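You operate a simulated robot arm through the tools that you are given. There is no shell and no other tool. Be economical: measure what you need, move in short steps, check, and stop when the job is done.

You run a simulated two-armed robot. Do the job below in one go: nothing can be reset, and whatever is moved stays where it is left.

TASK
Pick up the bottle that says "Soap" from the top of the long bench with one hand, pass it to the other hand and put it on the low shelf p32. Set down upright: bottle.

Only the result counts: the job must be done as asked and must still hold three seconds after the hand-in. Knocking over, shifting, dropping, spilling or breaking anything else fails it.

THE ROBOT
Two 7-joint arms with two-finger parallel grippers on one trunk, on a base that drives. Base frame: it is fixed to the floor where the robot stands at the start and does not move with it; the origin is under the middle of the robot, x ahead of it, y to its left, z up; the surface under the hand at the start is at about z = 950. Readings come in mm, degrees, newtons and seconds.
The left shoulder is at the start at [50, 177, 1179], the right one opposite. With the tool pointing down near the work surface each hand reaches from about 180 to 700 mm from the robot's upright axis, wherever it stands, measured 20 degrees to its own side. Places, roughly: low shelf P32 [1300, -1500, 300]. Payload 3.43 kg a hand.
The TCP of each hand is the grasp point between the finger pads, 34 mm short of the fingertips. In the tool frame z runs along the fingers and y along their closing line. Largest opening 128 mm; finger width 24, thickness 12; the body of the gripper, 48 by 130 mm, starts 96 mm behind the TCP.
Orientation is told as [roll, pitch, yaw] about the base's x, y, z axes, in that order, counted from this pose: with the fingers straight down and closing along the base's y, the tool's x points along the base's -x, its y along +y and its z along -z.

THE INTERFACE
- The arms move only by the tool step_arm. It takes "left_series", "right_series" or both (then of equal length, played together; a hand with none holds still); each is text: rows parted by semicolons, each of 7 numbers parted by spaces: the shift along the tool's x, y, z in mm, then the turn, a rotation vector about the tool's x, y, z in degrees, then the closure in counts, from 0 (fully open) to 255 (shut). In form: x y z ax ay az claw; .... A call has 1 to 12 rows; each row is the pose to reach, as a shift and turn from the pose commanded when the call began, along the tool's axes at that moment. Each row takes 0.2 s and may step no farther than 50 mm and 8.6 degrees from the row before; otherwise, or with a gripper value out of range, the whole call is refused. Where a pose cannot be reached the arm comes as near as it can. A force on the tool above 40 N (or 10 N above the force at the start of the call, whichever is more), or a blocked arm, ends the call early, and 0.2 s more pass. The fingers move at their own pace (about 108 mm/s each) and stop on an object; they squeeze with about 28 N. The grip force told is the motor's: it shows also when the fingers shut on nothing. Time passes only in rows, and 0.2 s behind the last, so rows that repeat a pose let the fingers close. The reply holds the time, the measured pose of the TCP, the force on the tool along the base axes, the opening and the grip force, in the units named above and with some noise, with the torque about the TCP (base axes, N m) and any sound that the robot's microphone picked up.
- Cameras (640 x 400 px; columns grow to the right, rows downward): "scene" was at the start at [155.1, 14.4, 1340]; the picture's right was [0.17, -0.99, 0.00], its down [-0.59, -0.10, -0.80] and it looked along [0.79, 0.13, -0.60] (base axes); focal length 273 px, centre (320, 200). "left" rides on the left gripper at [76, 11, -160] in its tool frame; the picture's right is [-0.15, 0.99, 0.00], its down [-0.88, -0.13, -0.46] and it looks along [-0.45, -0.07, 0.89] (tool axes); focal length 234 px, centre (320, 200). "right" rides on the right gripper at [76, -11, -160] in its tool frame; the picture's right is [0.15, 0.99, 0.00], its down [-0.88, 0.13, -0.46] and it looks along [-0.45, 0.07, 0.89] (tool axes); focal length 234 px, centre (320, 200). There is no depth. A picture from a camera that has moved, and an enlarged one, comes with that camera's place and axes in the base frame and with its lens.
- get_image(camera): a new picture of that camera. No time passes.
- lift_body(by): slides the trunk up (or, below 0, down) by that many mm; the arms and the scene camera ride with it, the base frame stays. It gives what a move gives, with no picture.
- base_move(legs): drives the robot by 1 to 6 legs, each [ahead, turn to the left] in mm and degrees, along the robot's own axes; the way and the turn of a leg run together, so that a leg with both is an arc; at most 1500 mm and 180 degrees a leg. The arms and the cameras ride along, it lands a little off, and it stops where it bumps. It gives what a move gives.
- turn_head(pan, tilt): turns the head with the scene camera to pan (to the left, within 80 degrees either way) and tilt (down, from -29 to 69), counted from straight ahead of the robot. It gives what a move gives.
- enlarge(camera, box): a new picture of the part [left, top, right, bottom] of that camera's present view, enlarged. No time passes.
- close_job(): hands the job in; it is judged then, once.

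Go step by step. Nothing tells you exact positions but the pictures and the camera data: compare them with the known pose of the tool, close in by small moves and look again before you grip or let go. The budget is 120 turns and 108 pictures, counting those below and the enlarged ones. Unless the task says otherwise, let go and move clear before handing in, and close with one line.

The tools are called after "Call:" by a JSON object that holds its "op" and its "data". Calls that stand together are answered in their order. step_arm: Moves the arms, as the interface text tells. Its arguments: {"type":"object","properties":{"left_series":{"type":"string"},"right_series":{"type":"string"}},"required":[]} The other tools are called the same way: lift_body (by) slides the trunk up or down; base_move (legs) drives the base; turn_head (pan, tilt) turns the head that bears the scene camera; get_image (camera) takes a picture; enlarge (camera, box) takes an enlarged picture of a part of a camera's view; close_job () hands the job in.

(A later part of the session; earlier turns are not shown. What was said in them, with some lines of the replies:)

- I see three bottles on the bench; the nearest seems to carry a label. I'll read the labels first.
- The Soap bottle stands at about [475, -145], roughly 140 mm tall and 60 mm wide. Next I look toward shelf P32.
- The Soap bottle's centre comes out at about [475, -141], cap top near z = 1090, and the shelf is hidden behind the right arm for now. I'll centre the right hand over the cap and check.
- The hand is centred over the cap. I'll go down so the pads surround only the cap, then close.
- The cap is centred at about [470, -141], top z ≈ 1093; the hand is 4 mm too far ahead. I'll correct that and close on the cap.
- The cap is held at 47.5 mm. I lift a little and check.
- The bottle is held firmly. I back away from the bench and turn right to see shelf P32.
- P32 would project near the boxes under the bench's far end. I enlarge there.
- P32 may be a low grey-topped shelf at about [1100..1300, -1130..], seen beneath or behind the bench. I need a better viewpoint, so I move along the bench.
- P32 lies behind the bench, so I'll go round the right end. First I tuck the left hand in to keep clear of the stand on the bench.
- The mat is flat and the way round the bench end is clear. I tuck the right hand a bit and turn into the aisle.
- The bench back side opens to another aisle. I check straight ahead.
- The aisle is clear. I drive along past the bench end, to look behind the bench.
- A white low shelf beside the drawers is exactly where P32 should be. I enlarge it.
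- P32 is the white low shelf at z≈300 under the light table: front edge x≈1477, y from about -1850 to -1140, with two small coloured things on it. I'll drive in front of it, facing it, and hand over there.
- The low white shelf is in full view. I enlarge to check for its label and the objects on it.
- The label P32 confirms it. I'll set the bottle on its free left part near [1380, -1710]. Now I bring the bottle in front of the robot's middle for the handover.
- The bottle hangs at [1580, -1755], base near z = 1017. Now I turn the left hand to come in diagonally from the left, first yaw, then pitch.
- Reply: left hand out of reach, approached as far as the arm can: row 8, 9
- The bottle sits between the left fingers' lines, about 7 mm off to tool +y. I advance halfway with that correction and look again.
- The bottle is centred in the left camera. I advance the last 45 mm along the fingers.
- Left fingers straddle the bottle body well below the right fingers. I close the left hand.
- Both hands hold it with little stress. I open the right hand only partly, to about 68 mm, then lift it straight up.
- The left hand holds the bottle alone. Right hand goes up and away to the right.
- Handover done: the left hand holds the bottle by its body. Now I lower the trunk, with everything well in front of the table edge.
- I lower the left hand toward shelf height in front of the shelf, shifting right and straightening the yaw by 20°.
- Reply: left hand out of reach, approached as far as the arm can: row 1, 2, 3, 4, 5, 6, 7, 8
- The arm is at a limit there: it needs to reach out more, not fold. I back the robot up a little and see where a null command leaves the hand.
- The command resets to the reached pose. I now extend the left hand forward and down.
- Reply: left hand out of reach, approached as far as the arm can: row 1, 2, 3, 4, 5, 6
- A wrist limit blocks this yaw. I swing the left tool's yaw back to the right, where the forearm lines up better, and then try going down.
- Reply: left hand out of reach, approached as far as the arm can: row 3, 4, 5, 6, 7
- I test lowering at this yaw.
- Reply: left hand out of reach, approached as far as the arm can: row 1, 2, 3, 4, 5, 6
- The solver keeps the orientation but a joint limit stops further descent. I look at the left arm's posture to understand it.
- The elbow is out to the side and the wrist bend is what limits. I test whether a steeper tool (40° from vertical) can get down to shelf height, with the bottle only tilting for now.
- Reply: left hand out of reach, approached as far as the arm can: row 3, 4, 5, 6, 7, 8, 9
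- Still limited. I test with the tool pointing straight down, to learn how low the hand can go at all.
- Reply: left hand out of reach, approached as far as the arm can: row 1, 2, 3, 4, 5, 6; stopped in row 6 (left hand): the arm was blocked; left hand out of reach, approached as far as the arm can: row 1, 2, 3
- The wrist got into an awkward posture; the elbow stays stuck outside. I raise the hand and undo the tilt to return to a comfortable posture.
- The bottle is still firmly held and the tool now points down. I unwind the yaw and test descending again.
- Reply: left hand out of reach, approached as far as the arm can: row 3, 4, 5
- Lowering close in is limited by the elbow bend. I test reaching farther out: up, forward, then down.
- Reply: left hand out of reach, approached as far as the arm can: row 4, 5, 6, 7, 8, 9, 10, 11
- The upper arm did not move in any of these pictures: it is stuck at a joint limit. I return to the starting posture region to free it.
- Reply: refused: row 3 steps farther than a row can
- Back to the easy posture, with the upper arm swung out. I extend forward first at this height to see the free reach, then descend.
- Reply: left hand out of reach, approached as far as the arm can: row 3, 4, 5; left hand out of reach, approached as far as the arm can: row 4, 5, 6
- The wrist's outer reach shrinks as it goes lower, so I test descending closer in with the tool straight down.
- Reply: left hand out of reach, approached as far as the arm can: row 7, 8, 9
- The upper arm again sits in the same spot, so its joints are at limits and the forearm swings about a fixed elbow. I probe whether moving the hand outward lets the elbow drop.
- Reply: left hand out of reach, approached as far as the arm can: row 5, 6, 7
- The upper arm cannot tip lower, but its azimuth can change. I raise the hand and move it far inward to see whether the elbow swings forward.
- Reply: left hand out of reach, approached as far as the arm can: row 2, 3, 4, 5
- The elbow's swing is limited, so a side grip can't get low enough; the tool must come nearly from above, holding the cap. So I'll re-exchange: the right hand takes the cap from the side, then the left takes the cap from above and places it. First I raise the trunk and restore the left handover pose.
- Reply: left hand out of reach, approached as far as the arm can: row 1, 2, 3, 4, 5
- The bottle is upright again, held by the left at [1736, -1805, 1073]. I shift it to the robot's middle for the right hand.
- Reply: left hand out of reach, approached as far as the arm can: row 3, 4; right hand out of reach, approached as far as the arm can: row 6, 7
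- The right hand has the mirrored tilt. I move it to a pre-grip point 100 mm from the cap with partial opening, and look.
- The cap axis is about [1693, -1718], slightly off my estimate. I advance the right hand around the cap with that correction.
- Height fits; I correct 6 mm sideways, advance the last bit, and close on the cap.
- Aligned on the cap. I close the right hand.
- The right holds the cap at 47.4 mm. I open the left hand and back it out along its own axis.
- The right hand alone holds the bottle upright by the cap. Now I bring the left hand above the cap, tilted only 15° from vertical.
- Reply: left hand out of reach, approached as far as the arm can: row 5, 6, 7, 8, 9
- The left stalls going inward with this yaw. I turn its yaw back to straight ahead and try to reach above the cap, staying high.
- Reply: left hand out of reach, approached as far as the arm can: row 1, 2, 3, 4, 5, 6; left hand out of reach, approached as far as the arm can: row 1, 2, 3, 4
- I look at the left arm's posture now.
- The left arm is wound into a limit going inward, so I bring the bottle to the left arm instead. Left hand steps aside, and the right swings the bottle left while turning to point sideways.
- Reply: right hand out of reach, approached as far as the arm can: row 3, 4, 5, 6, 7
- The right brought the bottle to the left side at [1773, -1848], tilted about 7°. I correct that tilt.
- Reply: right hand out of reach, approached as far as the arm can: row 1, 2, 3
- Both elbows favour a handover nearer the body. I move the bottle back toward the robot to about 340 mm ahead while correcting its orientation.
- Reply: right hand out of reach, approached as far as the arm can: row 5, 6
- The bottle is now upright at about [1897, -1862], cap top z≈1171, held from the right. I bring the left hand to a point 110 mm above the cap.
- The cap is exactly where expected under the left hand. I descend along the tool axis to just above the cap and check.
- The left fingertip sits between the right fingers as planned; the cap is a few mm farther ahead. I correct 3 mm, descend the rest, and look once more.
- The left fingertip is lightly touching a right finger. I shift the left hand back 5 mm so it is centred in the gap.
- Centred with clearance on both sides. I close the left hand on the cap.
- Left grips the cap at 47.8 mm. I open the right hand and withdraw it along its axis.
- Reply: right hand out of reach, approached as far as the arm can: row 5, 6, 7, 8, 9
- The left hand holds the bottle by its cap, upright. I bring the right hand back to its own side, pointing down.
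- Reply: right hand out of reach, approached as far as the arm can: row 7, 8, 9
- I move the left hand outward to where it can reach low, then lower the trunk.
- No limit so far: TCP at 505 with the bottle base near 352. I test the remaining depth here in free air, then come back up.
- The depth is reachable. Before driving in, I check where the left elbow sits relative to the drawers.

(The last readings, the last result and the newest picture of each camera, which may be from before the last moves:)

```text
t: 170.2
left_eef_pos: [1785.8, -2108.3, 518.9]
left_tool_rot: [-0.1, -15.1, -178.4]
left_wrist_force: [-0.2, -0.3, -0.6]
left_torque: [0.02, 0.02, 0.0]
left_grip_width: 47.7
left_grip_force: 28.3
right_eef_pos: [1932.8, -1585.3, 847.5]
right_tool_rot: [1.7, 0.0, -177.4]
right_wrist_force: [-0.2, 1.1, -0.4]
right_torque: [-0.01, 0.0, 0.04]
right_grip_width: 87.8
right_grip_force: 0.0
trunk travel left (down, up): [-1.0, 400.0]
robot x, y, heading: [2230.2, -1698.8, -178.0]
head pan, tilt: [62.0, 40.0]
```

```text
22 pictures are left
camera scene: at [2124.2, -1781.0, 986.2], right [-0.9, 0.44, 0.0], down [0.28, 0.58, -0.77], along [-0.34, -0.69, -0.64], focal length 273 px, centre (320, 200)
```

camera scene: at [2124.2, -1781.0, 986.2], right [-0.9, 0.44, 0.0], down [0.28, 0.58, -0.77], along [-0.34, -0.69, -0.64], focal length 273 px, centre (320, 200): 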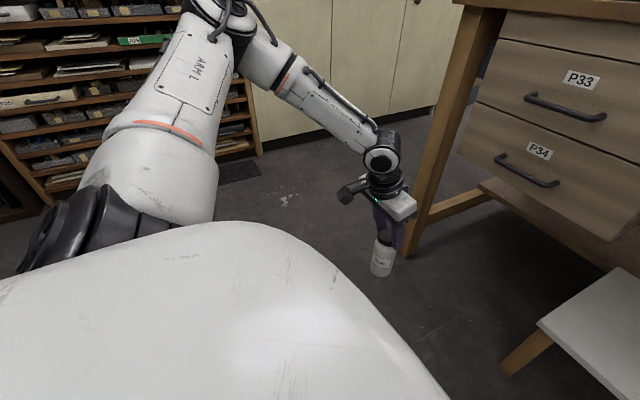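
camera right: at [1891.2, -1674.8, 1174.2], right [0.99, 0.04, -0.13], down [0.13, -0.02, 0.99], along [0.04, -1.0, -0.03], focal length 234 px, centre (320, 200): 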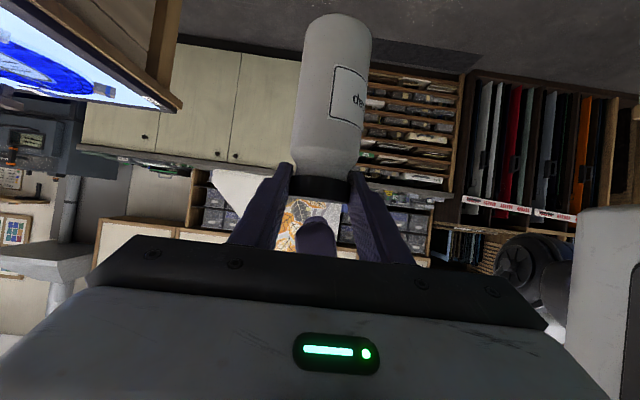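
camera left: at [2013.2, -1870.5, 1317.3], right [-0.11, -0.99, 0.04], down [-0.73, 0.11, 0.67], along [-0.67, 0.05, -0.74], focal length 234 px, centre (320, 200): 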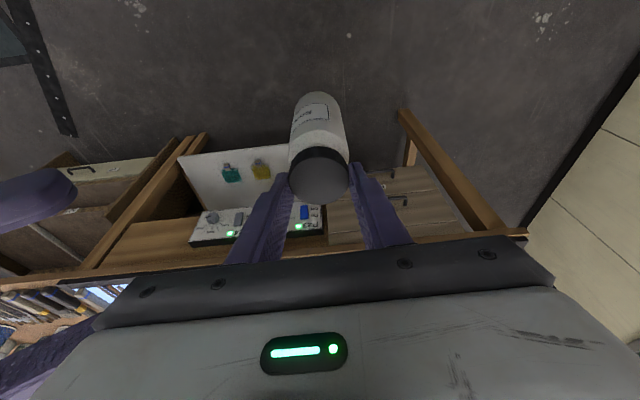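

The elbow is well behind the hand, so driving in is safe. I need to shift the robot sideways about 400 mm, so I zigzag in the open aisle.

Call:
{"op": "base_move", "data": {"legs": [[0, 28], [-200, 0], [0, -56], [300, 0]]}}

Call:
{"op": "base_move", "data": {"legs": [[0, 56], [-140, 0], [0, -56], [180, 0], [0, 28]]}}

Call:
{"op": "turn_head", "data": {"pan": 25, "tilt": 45}}

Call:
{"op": "get_image", "data": {"camera": "scene"}}

```text
t: 173.2
left_eef_pos: [2187.7, -2176.8, 518.3]
left_tool_rot: [0.0, -14.9, -150.4]
left_wrist_force: [0.1, 0.0, -0.5]
left_torque: [0.02, 0.03, 0.0]
left_grip_width: 47.7
left_grip_force: 28.4
right_eef_pos: [2072.7, -1647.6, 849.5]
right_tool_rot: [1.6, -0.1, -149.5]
right_wrist_force: [0.5, 0.3, 0.3]
right_torque: [-0.02, 0.0, 0.03]
right_grip_width: 87.8
right_grip_force: 0.1
trunk travel left (down, up): [-1.0, 400.0]
robot x, y, heading: [2392.1, -1607.7, -150.2]
head pan, tilt: [62.0, 40.0]
stopped in leg 2: the robot was blocked; the commanded pose is now the measured one
```

```text
t: 175.0
left_eef_pos: [2407.8, -2223.0, 543.1]
left_tool_rot: [6.7, -14.7, -133.8]
left_wrist_force: [0.8, 1.2, -0.1]
left_torque: [0.02, 0.05, 0.0]
left_grip_width: 47.4
left_grip_force: 27.8
right_eef_pos: [2102.5, -1778.3, 846.2]
right_tool_rot: [2.7, 0.0, -125.2]
right_wrist_force: [0.0, -0.4, -0.3]
right_torque: [-0.01, -0.01, 0.02]
right_grip_width: 87.8
right_grip_force: 0.1
trunk travel left (down, up): [-1.0, 400.0]
robot x, y, heading: [2383.7, -1615.1, -128.0]
head pan, tilt: [62.0, 40.0]
stopped in leg 1: the robot was blocked; the commanded pose is now the measured one
```

```text
t: 176.1
left_eef_pos: [2408.6, -2220.6, 539.3]
left_tool_rot: [6.7, -14.5, -133.8]
left_wrist_force: [-0.8, -0.1, 0.3]
left_torque: [0.0, 0.01, 0.0]
left_grip_width: 47.5
left_grip_force: 27.6
right_eef_pos: [2102.8, -1777.9, 845.1]
right_tool_rot: [2.6, 0.1, -125.4]
right_wrist_force: [-0.2, -0.7, 0.0]
right_torque: [0.0, 0.0, 0.0]
right_grip_width: 87.9
right_grip_force: 0.1
trunk travel left (down, up): [-1.0, 400.0]
robot x, y, heading: [2380.8, -1613.3, -127.8]
head pan, tilt: [25.0, 45.0]
```

```text
21 pictures are left
camera scene: at [2310.1, -1744.0, 978.7], right [-0.97, 0.22, -0.02], down [0.17, 0.69, -0.71], along [-0.15, -0.69, -0.71], focal length 273 px, centre (320, 200)
```

scene: 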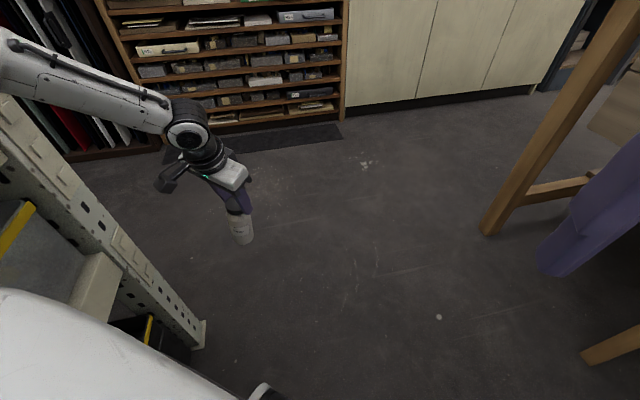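

I bumped the table behind on my left with the arm. I carefully undo: turn back right and drive forward to where I was.

Call:
{"op": "base_move", "data": {"legs": [[0, -22]]}}

Call:
{"op": "get_image", "data": {"camera": "scene"}}

```text
t: 177.6
left_eef_pos: [2185.9, -2189.4, 534.3]
left_tool_rot: [5.0, -15.0, -154.6]
left_wrist_force: [-0.3, 1.0, -0.3]
left_torque: [0.02, 0.01, -0.01]
left_grip_width: 47.7
left_grip_force: 27.6
right_eef_pos: [2068.8, -1667.6, 849.2]
right_tool_rot: [1.8, -0.1, -147.1]
right_wrist_force: [-0.6, 0.5, -0.3]
right_torque: [0.01, 0.0, 0.03]
right_grip_width: 87.9
right_grip_force: 0.2
trunk travel left (down, up): [-1.0, 400.0]
robot x, y, heading: [2383.1, -1613.5, -149.7]
head pan, tilt: [25.0, 45.0]
```

```text
20 pictures are left
camera scene: at [2275.6, -1715.8, 979.0], right [-0.82, 0.57, 0.0], down [0.4, 0.58, -0.71], along [-0.4, -0.58, -0.71], focal length 273 px, centre (320, 200)
```

scene: 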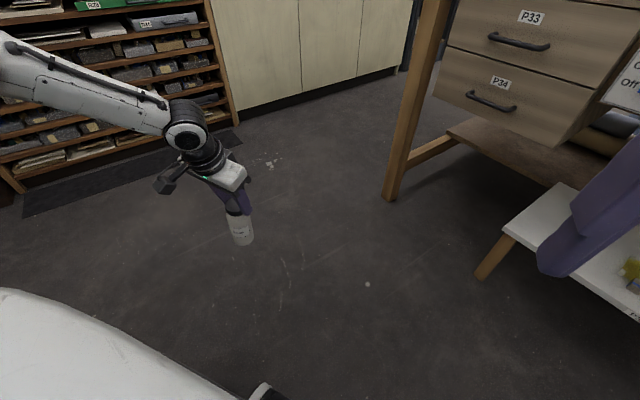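

Nothing looks disturbed. I'll get the sideways shift by turning right and driving diagonally, staying clear of the table behind.

Call:
{"op": "base_move", "data": {"legs": [[0, -75], [260, 0]]}}

Call:
{"op": "get_image", "data": {"camera": "scene"}}

```text
t: 182.7
left_eef_pos: [1588.8, -1403.3, 533.4]
left_tool_rot: [5.1, -15.0, 131.4]
left_wrist_force: [-0.7, 0.3, 0.0]
left_torque: [-0.01, -0.02, 0.02]
left_grip_width: 47.7
left_grip_force: 27.5
right_eef_pos: [2058.6, -1146.6, 847.8]
right_tool_rot: [1.9, -0.1, 138.8]
right_wrist_force: [0.0, 0.4, 0.7]
right_torque: [0.02, -0.03, -0.03]
right_grip_width: 87.8
right_grip_force: 0.1
trunk travel left (down, up): [-1.0, 400.0]
robot x, y, heading: [2194.3, -1435.2, 136.3]
head pan, tilt: [25.0, 45.0]
```

```text
19 pictures are left
camera scene: at [2067.6, -1360.2, 979.0], right [0.32, 0.95, 0.0], down [0.67, -0.23, -0.71], along [-0.67, 0.23, -0.71], focal length 273 px, centre (320, 200)
```

scene: 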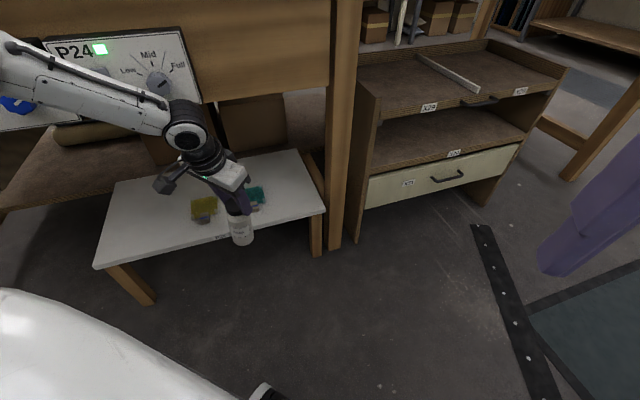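

Good view and clear. I continue the last diagonal bit and turn to face the shelf.

Call:
{"op": "base_move", "data": {"legs": [[0, 14], [100, 0], [0, 22]]}}

Call:
{"op": "turn_head", "data": {"pan": 35, "tilt": 45}}

Call:
{"op": "get_image", "data": {"camera": "scene"}}

```text
t: 185.8
left_eef_pos: [1599.1, -1717.4, 532.8]
left_tool_rot: [4.9, -15.0, 167.4]
left_wrist_force: [-0.8, -0.4, -0.7]
left_torque: [0.01, -0.02, 0.02]
left_grip_width: 47.4
left_grip_force: 27.2
right_eef_pos: [1828.4, -1233.2, 849.0]
right_tool_rot: [1.8, 0.0, 174.7]
right_wrist_force: [0.5, -0.2, -0.6]
right_torque: [0.03, 0.02, -0.02]
right_grip_width: 87.6
right_grip_force: 0.1
trunk travel left (down, up): [-1.0, 400.0]
robot x, y, heading: [2108.9, -1385.9, 172.2]
head pan, tilt: [25.0, 45.0]
```

```text
t: 186.5
left_eef_pos: [1599.3, -1717.1, 533.4]
left_tool_rot: [5.0, -14.8, 167.4]
left_wrist_force: [0.6, 0.5, -0.3]
left_torque: [0.01, 0.0, 0.01]
left_grip_width: 47.6
left_grip_force: 28.1
right_eef_pos: [1829.2, -1232.9, 849.7]
right_tool_rot: [1.9, -0.2, 174.7]
right_wrist_force: [0.1, -0.6, 0.5]
right_torque: [0.03, -0.01, 0.01]
right_grip_width: 87.9
right_grip_force: 0.1
trunk travel left (down, up): [-1.0, 400.0]
robot x, y, heading: [2109.8, -1386.7, 172.2]
head pan, tilt: [35.0, 45.0]
```

```text
18 pictures are left
camera scene: at [1967.1, -1413.0, 979.0], right [-0.46, 0.89, 0.0], down [0.63, 0.32, -0.71], along [-0.63, -0.32, -0.71], focal length 273 px, centre (320, 200)
```

scene: 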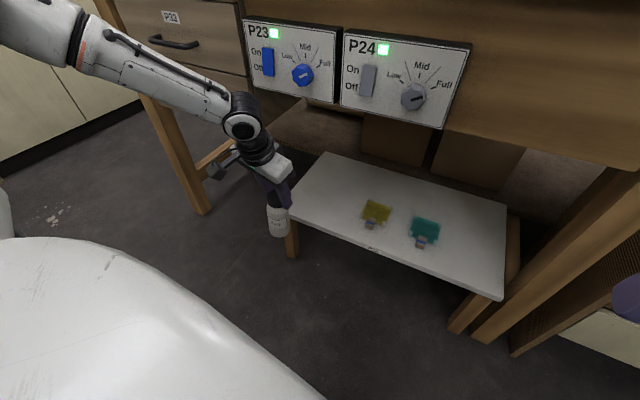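

I'm in front of the shelf with the hand at [1599, -1717]. I level the hand's 5° roll and use the left camera to pin down the shelf edge.

Call:
{"op": "step_arm", "data": {"left_series": "0 0 0 2.5 0 0 255; 0 0 0 5 0 0 255; 0 0 0 5 0 0 255"}}

Call:
{"op": "get_image", "data": {"camera": "left"}}

```text
t: 187.3
left_eef_pos: [1599.3, -1717.1, 533.3]
left_tool_rot: [-0.2, -14.7, 167.3]
left_wrist_force: [-0.3, -0.3, 0.9]
left_torque: [0.04, 0.02, -0.03]
left_grip_width: 47.7
left_grip_force: 28.1
right_eef_pos: [1828.1, -1232.8, 848.5]
right_tool_rot: [1.8, -0.1, 174.7]
right_wrist_force: [0.1, -0.4, 0.4]
right_torque: [0.02, 0.0, -0.01]
right_grip_width: 87.6
right_grip_force: 0.0
trunk travel left (down, up): [-1.0, 400.0]
robot x, y, heading: [2111.3, -1387.2, 172.0]
head pan, tilt: [35.0, 45.0]
```

```text
17 pictures are left
camera left: at [1708.8, -1752.9, 670.2], right [-0.35, -0.93, 0.04], down [-0.69, 0.29, 0.67], along [-0.63, 0.21, -0.74], focal length 234 px, centre (320, 200)
```

left: 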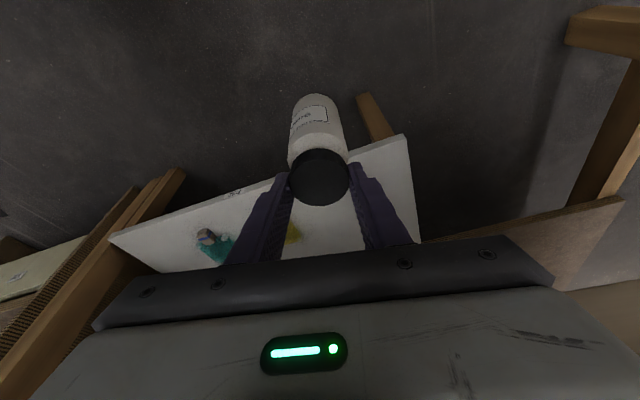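

I lower 60 mm here, still outside the shelf, and take another look for triangulation.

Call:
{"op": "step_arm", "data": {"left_series": "8 0 30 0 0 0 255; 15.5 0 58 0 0 0 255; 15.5 0 58 0 0 0 255"}}

Call:
{"op": "get_image", "data": {"camera": "left"}}

Call:
{"op": "get_image", "data": {"camera": "scene"}}

```text
t: 188.1
left_eef_pos: [1598.3, -1718.2, 472.1]
left_tool_rot: [0.0, -14.9, 167.4]
left_wrist_force: [-0.1, -1.4, 0.7]
left_torque: [0.0, -0.03, 0.0]
left_grip_width: 47.6
left_grip_force: 28.1
right_eef_pos: [1830.1, -1234.1, 849.6]
right_tool_rot: [1.8, 0.0, 174.7]
right_wrist_force: [-0.4, -0.9, -0.3]
right_torque: [-0.01, 0.01, 0.01]
right_grip_width: 87.9
right_grip_force: 0.0
trunk travel left (down, up): [-1.0, 400.0]
robot x, y, heading: [2107.0, -1385.2, 172.1]
head pan, tilt: [35.0, 45.0]
```

```text
16 pictures are left
camera left: at [1708.7, -1753.5, 609.2], right [-0.35, -0.93, 0.04], down [-0.69, 0.29, 0.67], along [-0.63, 0.21, -0.74], focal length 234 px, centre (320, 200)
```

left: 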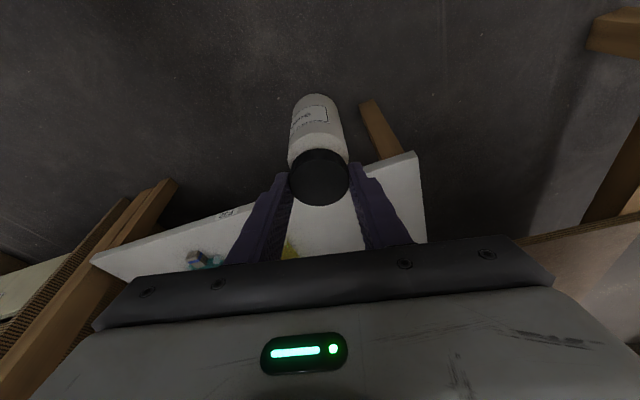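

```text
15 pictures are left
camera scene: at [1967.0, -1413.1, 979.0], right [-0.46, 0.89, 0.0], down [0.63, 0.32, -0.71], along [-0.63, -0.32, -0.71], focal length 273 px, centre (320, 200)
```

scene: 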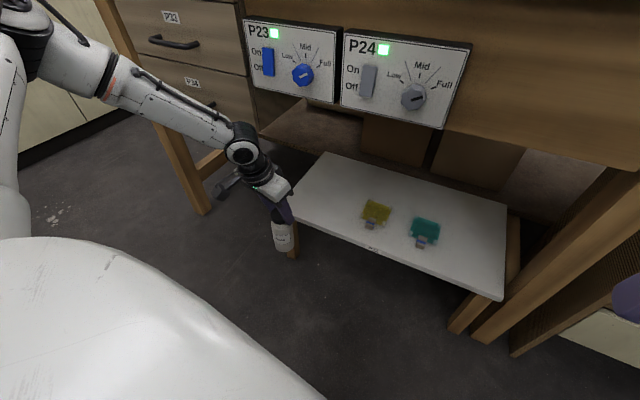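

The shelf surface is confirmed near z≈300 with its front edge at x≈1475. I check the bottle bottom's height closely.

Call:
{"op": "enlarge", "data": {"camera": "scene", "box": [210, 110, 350, 270]}}

```text
2.50 times, centred on (280, 190) of scene
camera zoom: at [1967.0, -1413.1, 979.0], right [-0.46, 0.89, 0.0], down [0.63, 0.32, -0.71], along [-0.63, -0.32, -0.71], focal length 682 px, centre (420, 225)
```

zoom: 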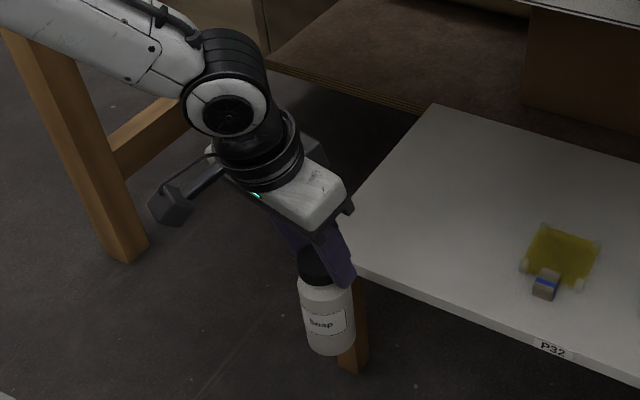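

The bottle's bottom is about 20 mm above shelf level. I drive in 148 mm so the bottle hangs just inside the front edge.

Call:
{"op": "base_move", "data": {"legs": [[148, 0]]}}

Call:
{"op": "enlarge", "data": {"camera": "scene", "box": [150, 60, 390, 330]}}

Call:
{"op": "get_image", "data": {"camera": "left"}}

```text
t: 189.5
left_eef_pos: [1453.6, -1698.0, 472.2]
left_tool_rot: [0.0, -14.9, 167.4]
left_wrist_force: [0.1, -0.5, 0.1]
left_torque: [-0.01, 0.0, 0.0]
left_grip_width: 47.8
left_grip_force: 28.1
right_eef_pos: [1683.4, -1212.9, 848.9]
right_tool_rot: [1.7, -0.1, 174.7]
right_wrist_force: [-0.6, -0.2, 0.3]
right_torque: [-0.02, 0.0, -0.01]
right_grip_width: 88.0
right_grip_force: 0.0
trunk travel left (down, up): [-1.0, 400.0]
robot x, y, heading: [1965.5, -1364.7, 172.4]
head pan, tilt: [35.0, 45.0]
```

```text
1.48 times, centred on (270, 195) of scene
camera zoom: at [1822.1, -1393.0, 979.0], right [-0.46, 0.89, 0.0], down [0.63, 0.32, -0.71], along [-0.63, -0.32, -0.71], focal length 404 px, centre (394, 207)
```

zoom: 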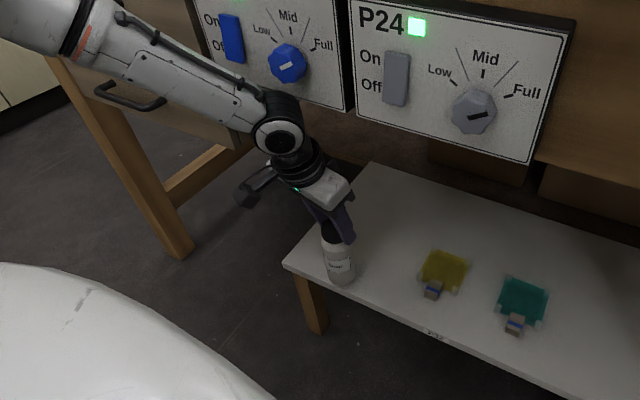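

```text
12 pictures are left
camera left: at [1563.6, -1733.3, 609.4], right [-0.35, -0.93, 0.04], down [-0.69, 0.29, 0.67], along [-0.63, 0.21, -0.74], focal length 234 px, centre (320, 200)
```

left: 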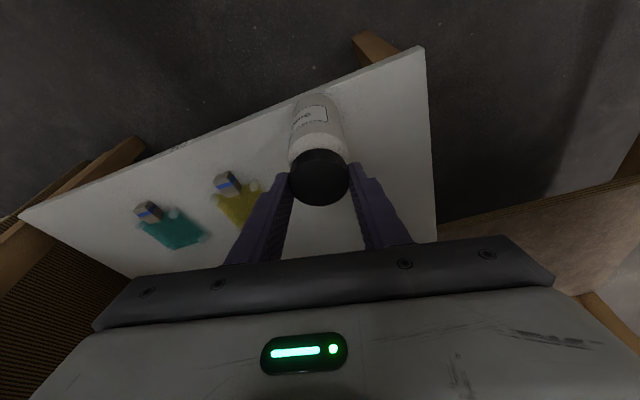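

The bottle is right at the front edge and needs about 14 mm more depth. I lower 8 mm, then push forward with the arm.

Call:
{"op": "step_arm", "data": {"left_series": "2 0 7.7 0 0 0 255; -5 0 9.5 0 0 0 255; -11.5 0 11.3 0 0 0 255; -11.5 0 11.3 0 0 0 255"}}

Call:
{"op": "get_image", "data": {"camera": "left"}}

```text
t: 190.5
left_eef_pos: [1443.0, -1694.0, 462.9]
left_tool_rot: [-0.1, -14.7, 167.4]
left_wrist_force: [-0.8, 0.1, -0.7]
left_torque: [0.03, -0.03, -0.02]
left_grip_width: 47.8
left_grip_force: 27.7
right_eef_pos: [1684.4, -1213.3, 850.2]
right_tool_rot: [1.7, -0.3, 174.7]
right_wrist_force: [0.4, 0.4, 0.2]
right_torque: [-0.01, 0.01, -0.02]
right_grip_width: 87.9
right_grip_force: 0.0
trunk travel left (down, up): [-1.0, 400.0]
robot x, y, heading: [1966.0, -1367.0, 172.2]
head pan, tilt: [35.0, 45.0]
```

```text
11 pictures are left
camera left: at [1551.6, -1730.1, 600.1], right [-0.35, -0.93, 0.04], down [-0.69, 0.29, 0.66], along [-0.63, 0.21, -0.75], focal length 234 px, centre (320, 200)
```

left: 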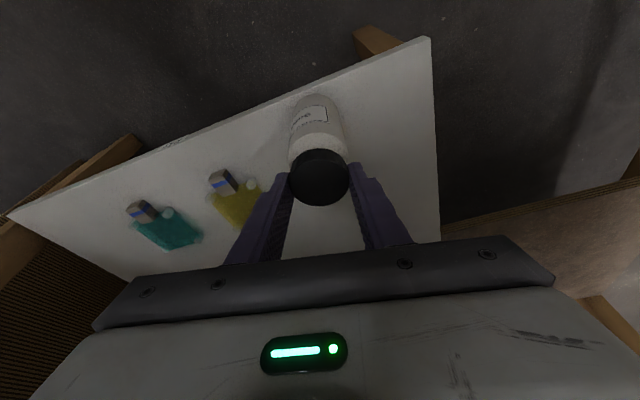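

Nearly there; I push 7 mm more and lower gently.

Call:
{"op": "step_arm", "data": {"left_series": "-6.8 0 1.8 0 0 0 255; -6 0 4.7 0 0 0 255; -5.5 0 6.6 0 0 0 255; -5.5 0 6.6 0 0 0 255"}}

Call:
{"op": "enlarge", "data": {"camera": "scene", "box": [190, 100, 350, 260]}}

```text
t: 191.5
left_eef_pos: [1438.8, -1694.4, 458.7]
left_tool_rot: [-0.3, -14.5, 167.2]
left_wrist_force: [-0.5, -0.3, 0.7]
left_torque: [0.02, 0.01, 0.02]
left_grip_width: 47.7
left_grip_force: 27.7
right_eef_pos: [1687.3, -1214.4, 850.4]
right_tool_rot: [1.7, -0.4, 174.7]
right_wrist_force: [-0.7, 0.0, 0.0]
right_torque: [-0.02, 0.04, 0.03]
right_grip_width: 87.5
right_grip_force: 0.0
trunk travel left (down, up): [-1.0, 400.0]
robot x, y, heading: [1965.4, -1366.2, 171.9]
head pan, tilt: [35.0, 45.0]
```

```text
2.50 times, centred on (270, 180) of scene
camera zoom: at [1824.8, -1393.7, 979.5], right [-0.46, 0.89, 0.0], down [0.63, 0.32, -0.71], along [-0.63, -0.32, -0.7], focal length 682 px, centre (445, 250)
```

zoom: 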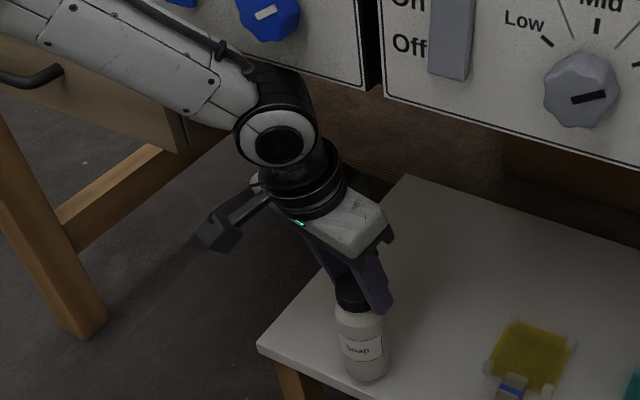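

The robot body shifted about 3 mm, suggesting the forearm is touching the switch box. I back off 6 mm and then lower straight down.

Call:
{"op": "step_arm", "data": {"left_series": "3 0 -0.8 0 0 0 255; 6.3 0 -1.7 0 0 0 255; 6.3 0 -1.7 0 0 0 255"}}

Call:
{"op": "step_arm", "data": {"left_series": "0.8 0 2.9 0 0 0 255; 1.6 0 5.8 0 0 0 255; 1.6 0 5.8 0 0 0 255"}}

```text
t: 192.3
left_eef_pos: [1437.6, -1694.9, 459.1]
left_tool_rot: [0.0, -14.9, 167.4]
left_wrist_force: [-0.7, -0.8, -0.7]
left_torque: [-0.04, 0.03, -0.03]
left_grip_width: 47.8
left_grip_force: 27.8
right_eef_pos: [1682.2, -1214.6, 847.9]
right_tool_rot: [1.7, -0.1, 174.7]
right_wrist_force: [0.2, 0.1, -0.4]
right_torque: [0.0, 0.03, 0.03]
right_grip_width: 87.9
right_grip_force: 0.1
trunk travel left (down, up): [-1.0, 400.0]
robot x, y, heading: [1963.9, -1367.6, 172.3]
head pan, tilt: [35.0, 45.0]
```

```text
t: 193.1
left_eef_pos: [1438.8, -1694.5, 454.9]
left_tool_rot: [0.0, -15.0, 167.4]
left_wrist_force: [-0.2, -0.5, -0.1]
left_torque: [0.02, 0.02, -0.03]
left_grip_width: 47.6
left_grip_force: 28.1
right_eef_pos: [1683.6, -1213.6, 849.2]
right_tool_rot: [1.8, -0.1, 174.7]
right_wrist_force: [-0.1, 0.1, 0.0]
right_torque: [0.0, -0.02, 0.02]
right_grip_width: 87.7
right_grip_force: 0.0
trunk travel left (down, up): [-1.0, 400.0]
robot x, y, heading: [1962.2, -1363.2, 172.2]
head pan, tilt: [35.0, 45.0]
```

Body is level again and the hand is at x 1438. I keep lowering in small steps watching the force.

Call:
{"op": "step_arm", "data": {"left_series": "0.8 0 2.9 0 0 0 255; 1.6 0 5.8 0 0 0 255; 1.6 0 5.8 0 0 0 255"}}

Call:
{"op": "step_arm", "data": {"left_series": "0.5 0 1.9 0 0 0 255; 1 0 3.9 0 0 0 255; 1 0 3.9 0 0 0 255"}}

```text
t: 193.9
left_eef_pos: [1439.9, -1695.4, 448.6]
left_tool_rot: [0.1, -15.0, 167.3]
left_wrist_force: [0.8, -0.4, 1.7]
left_torque: [-0.01, 0.01, 0.02]
left_grip_width: 47.4
left_grip_force: 27.7
right_eef_pos: [1684.4, -1214.0, 849.1]
right_tool_rot: [1.9, -0.2, 174.7]
right_wrist_force: [0.5, -0.6, 0.4]
right_torque: [0.0, -0.01, 0.01]
right_grip_width: 87.9
right_grip_force: 0.1
trunk travel left (down, up): [-1.0, 400.0]
robot x, y, heading: [1963.2, -1363.0, 172.3]
head pan, tilt: [35.0, 45.0]
```

```text
t: 194.7
left_eef_pos: [1438.7, -1694.6, 445.8]
left_tool_rot: [0.0, -15.4, 167.3]
left_wrist_force: [2.0, -2.0, 20.6]
left_torque: [-0.01, 0.22, -0.02]
left_grip_width: 47.6
left_grip_force: 27.7
right_eef_pos: [1685.0, -1213.2, 850.0]
right_tool_rot: [1.9, -0.3, 174.7]
right_wrist_force: [0.0, 0.7, 0.3]
right_torque: [-0.03, -0.04, 0.02]
right_grip_width: 87.9
right_grip_force: 0.0
trunk travel left (down, up): [-1.0, 400.0]
robot x, y, heading: [1967.6, -1366.3, 172.3]
head pan, tilt: [35.0, 45.0]
```

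Contact: 20 N upward at z 446. I ease off a millimetre or two and check how it stands before releasing.

Call:
{"op": "step_arm", "data": {"left_series": "-0.4 0 -1.6 0 0 0 255; -0.4 0 -1.6 0 0 0 255"}}

Call:
{"op": "enlarge", "data": {"camera": "scene", "box": [220, 140, 340, 260]}}

Call:
{"op": "get_image", "data": {"camera": "left"}}

```text
t: 195.3
left_eef_pos: [1439.5, -1695.4, 446.2]
left_tool_rot: [0.0, -15.0, 167.3]
left_wrist_force: [-3.9, -0.6, 9.9]
left_torque: [0.21, 0.77, 0.09]
left_grip_width: 47.6
left_grip_force: 28.0
right_eef_pos: [1684.5, -1213.9, 850.0]
right_tool_rot: [1.8, -0.2, 174.7]
right_wrist_force: [-1.2, 0.2, 0.4]
right_torque: [0.01, 0.03, -0.02]
right_grip_width: 87.5
right_grip_force: 0.1
trunk travel left (down, up): [-1.0, 400.0]
robot x, y, heading: [1965.9, -1365.2, 172.3]
head pan, tilt: [35.0, 45.0]
```

```text
3.33 times, centred on (280, 200) of scene
camera zoom: at [1822.6, -1392.6, 979.0], right [-0.46, 0.89, 0.0], down [0.63, 0.32, -0.71], along [-0.63, -0.32, -0.71], focal length 909 px, centre (453, 200)
```

zoom: 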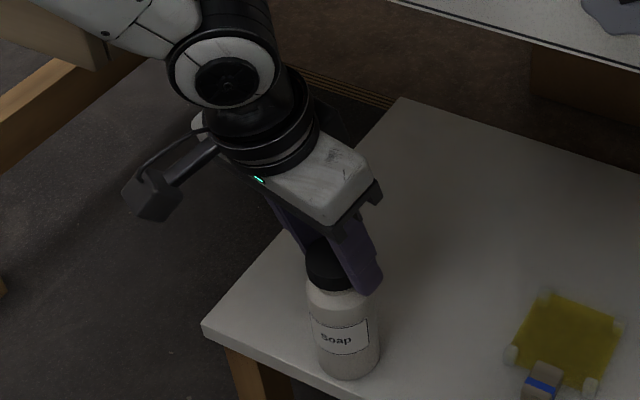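

```text
8 pictures are left
camera left: at [1549.9, -1730.3, 582.6], right [-0.35, -0.93, 0.04], down [-0.69, 0.29, 0.67], along [-0.64, 0.21, -0.74], focal length 234 px, centre (320, 200)
```

left: 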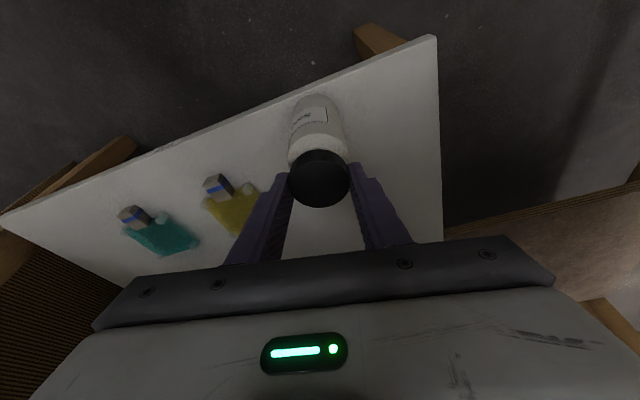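

The bottle stands on the shelf with its whole base inside the front edge. I release slowly and let it settle.

Call:
{"op": "step_arm", "data": {"left_series": "0 0 0 0 0 0 150; 0 0 0 0 0 0 130; 0 0 0 0 0 0 90; 0 0 0 0 0 0 40; 0 0 0 0 0 0 40"}}

Call:
{"op": "get_image", "data": {"camera": "left"}}

Call:
{"op": "enlarge", "data": {"camera": "scene", "box": [220, 140, 340, 260]}}

```text
t: 196.5
left_eef_pos: [1440.4, -1694.0, 445.3]
left_tool_rot: [0.0, -14.9, 167.4]
left_wrist_force: [-1.0, 1.2, 0.5]
left_torque: [0.02, -0.01, 0.0]
left_grip_width: 108.0
left_grip_force: 0.0
right_eef_pos: [1685.0, -1212.6, 849.0]
right_tool_rot: [1.8, -0.2, 174.7]
right_wrist_force: [0.3, 0.5, -0.2]
right_torque: [-0.03, 0.01, 0.04]
right_grip_width: 87.8
right_grip_force: 0.1
trunk travel left (down, up): [-1.0, 400.0]
robot x, y, heading: [1965.6, -1367.0, 172.2]
head pan, tilt: [35.0, 45.0]
```

```text
7 pictures are left
camera left: at [1550.0, -1730.6, 582.2], right [-0.35, -0.93, 0.04], down [-0.69, 0.29, 0.67], along [-0.63, 0.21, -0.74], focal length 234 px, centre (320, 200)
```

left: 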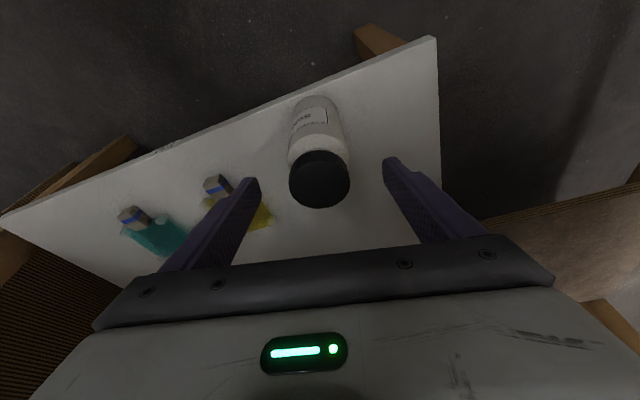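

```text
3.33 times, centred on (280, 200) of scene
camera zoom: at [1822.1, -1392.9, 979.0], right [-0.46, 0.89, 0.0], down [0.63, 0.32, -0.71], along [-0.63, -0.32, -0.71], focal length 909 px, centre (453, 200)
```

zoom: 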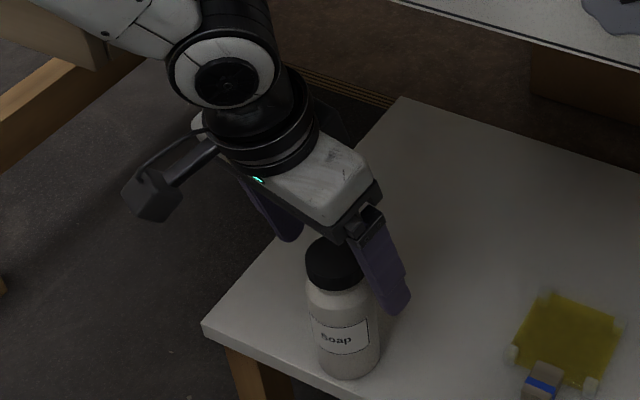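

The bottle stands upright and free. I back straight out with the base, then raise clear.

Call:
{"op": "base_move", "data": {"legs": [[-160, 0]]}}

Call:
{"op": "get_image", "data": {"camera": "scene"}}

Call:
{"op": "enlarge", "data": {"camera": "left", "box": [160, 100, 480, 300]}}

```text
t: 197.9
left_eef_pos: [1596.5, -1715.6, 444.6]
left_tool_rot: [0.0, -14.9, 167.4]
left_wrist_force: [0.1, 0.3, -0.1]
left_torque: [0.0, 0.0, 0.01]
left_grip_width: 107.8
left_grip_force: 0.0
right_eef_pos: [1839.3, -1235.5, 849.4]
right_tool_rot: [1.7, -0.1, 174.6]
right_wrist_force: [-0.2, 0.1, -0.1]
right_torque: [-0.02, -0.03, -0.02]
right_grip_width: 87.9
right_grip_force: 0.0
trunk travel left (down, up): [-1.0, 400.0]
robot x, y, heading: [2118.4, -1387.4, 172.2]
head pan, tilt: [35.0, 45.0]
```

```text
5 pictures are left
camera scene: at [1976.9, -1414.3, 979.0], right [-0.46, 0.89, 0.0], down [0.63, 0.32, -0.71], along [-0.63, -0.32, -0.71], focal length 273 px, centre (320, 200)
```

scene: 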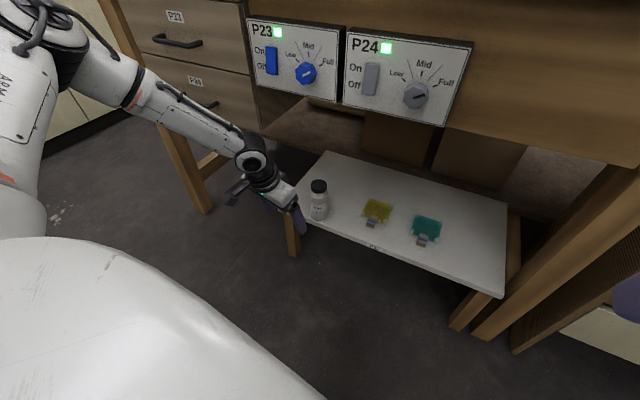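

```text
2.00 times, centred on (320, 200) of left
camera zoom: at [1705.1, -1752.1, 582.2], right [-0.35, -0.93, 0.04], down [-0.69, 0.29, 0.67], along [-0.63, 0.21, -0.74], focal length 468 px, centre (320, 200)
```

zoom: 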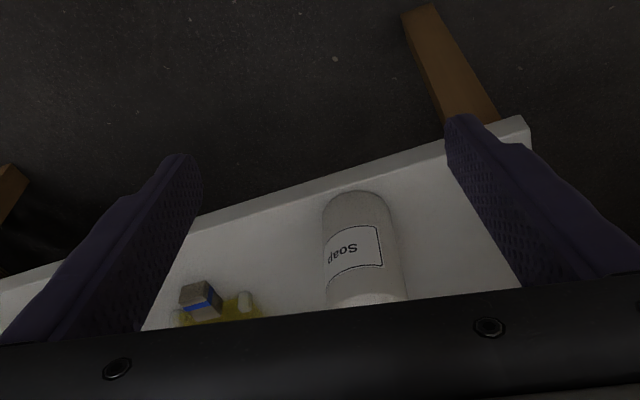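

The Soap bottle stands upright on P32, whole base inside the edge, and both hands are clear. I hand in.

Call:
{"op": "close_job", "data": {}}

```text
The job is handed in.
```

The Soap bottle is standing upright on low shelf P32, just inside the front edge, and both hands are clear. The right hand picked it up; the left arm couldn't reach low enough with its first grip, so the bottle went right, left, right, left before the left hand set it down. While repositioning, the left arm bumped the table behind the robot, and its forearm seemed to touch the P23 switch box lightly; I saw nothing moved, but I did not look at that table again.
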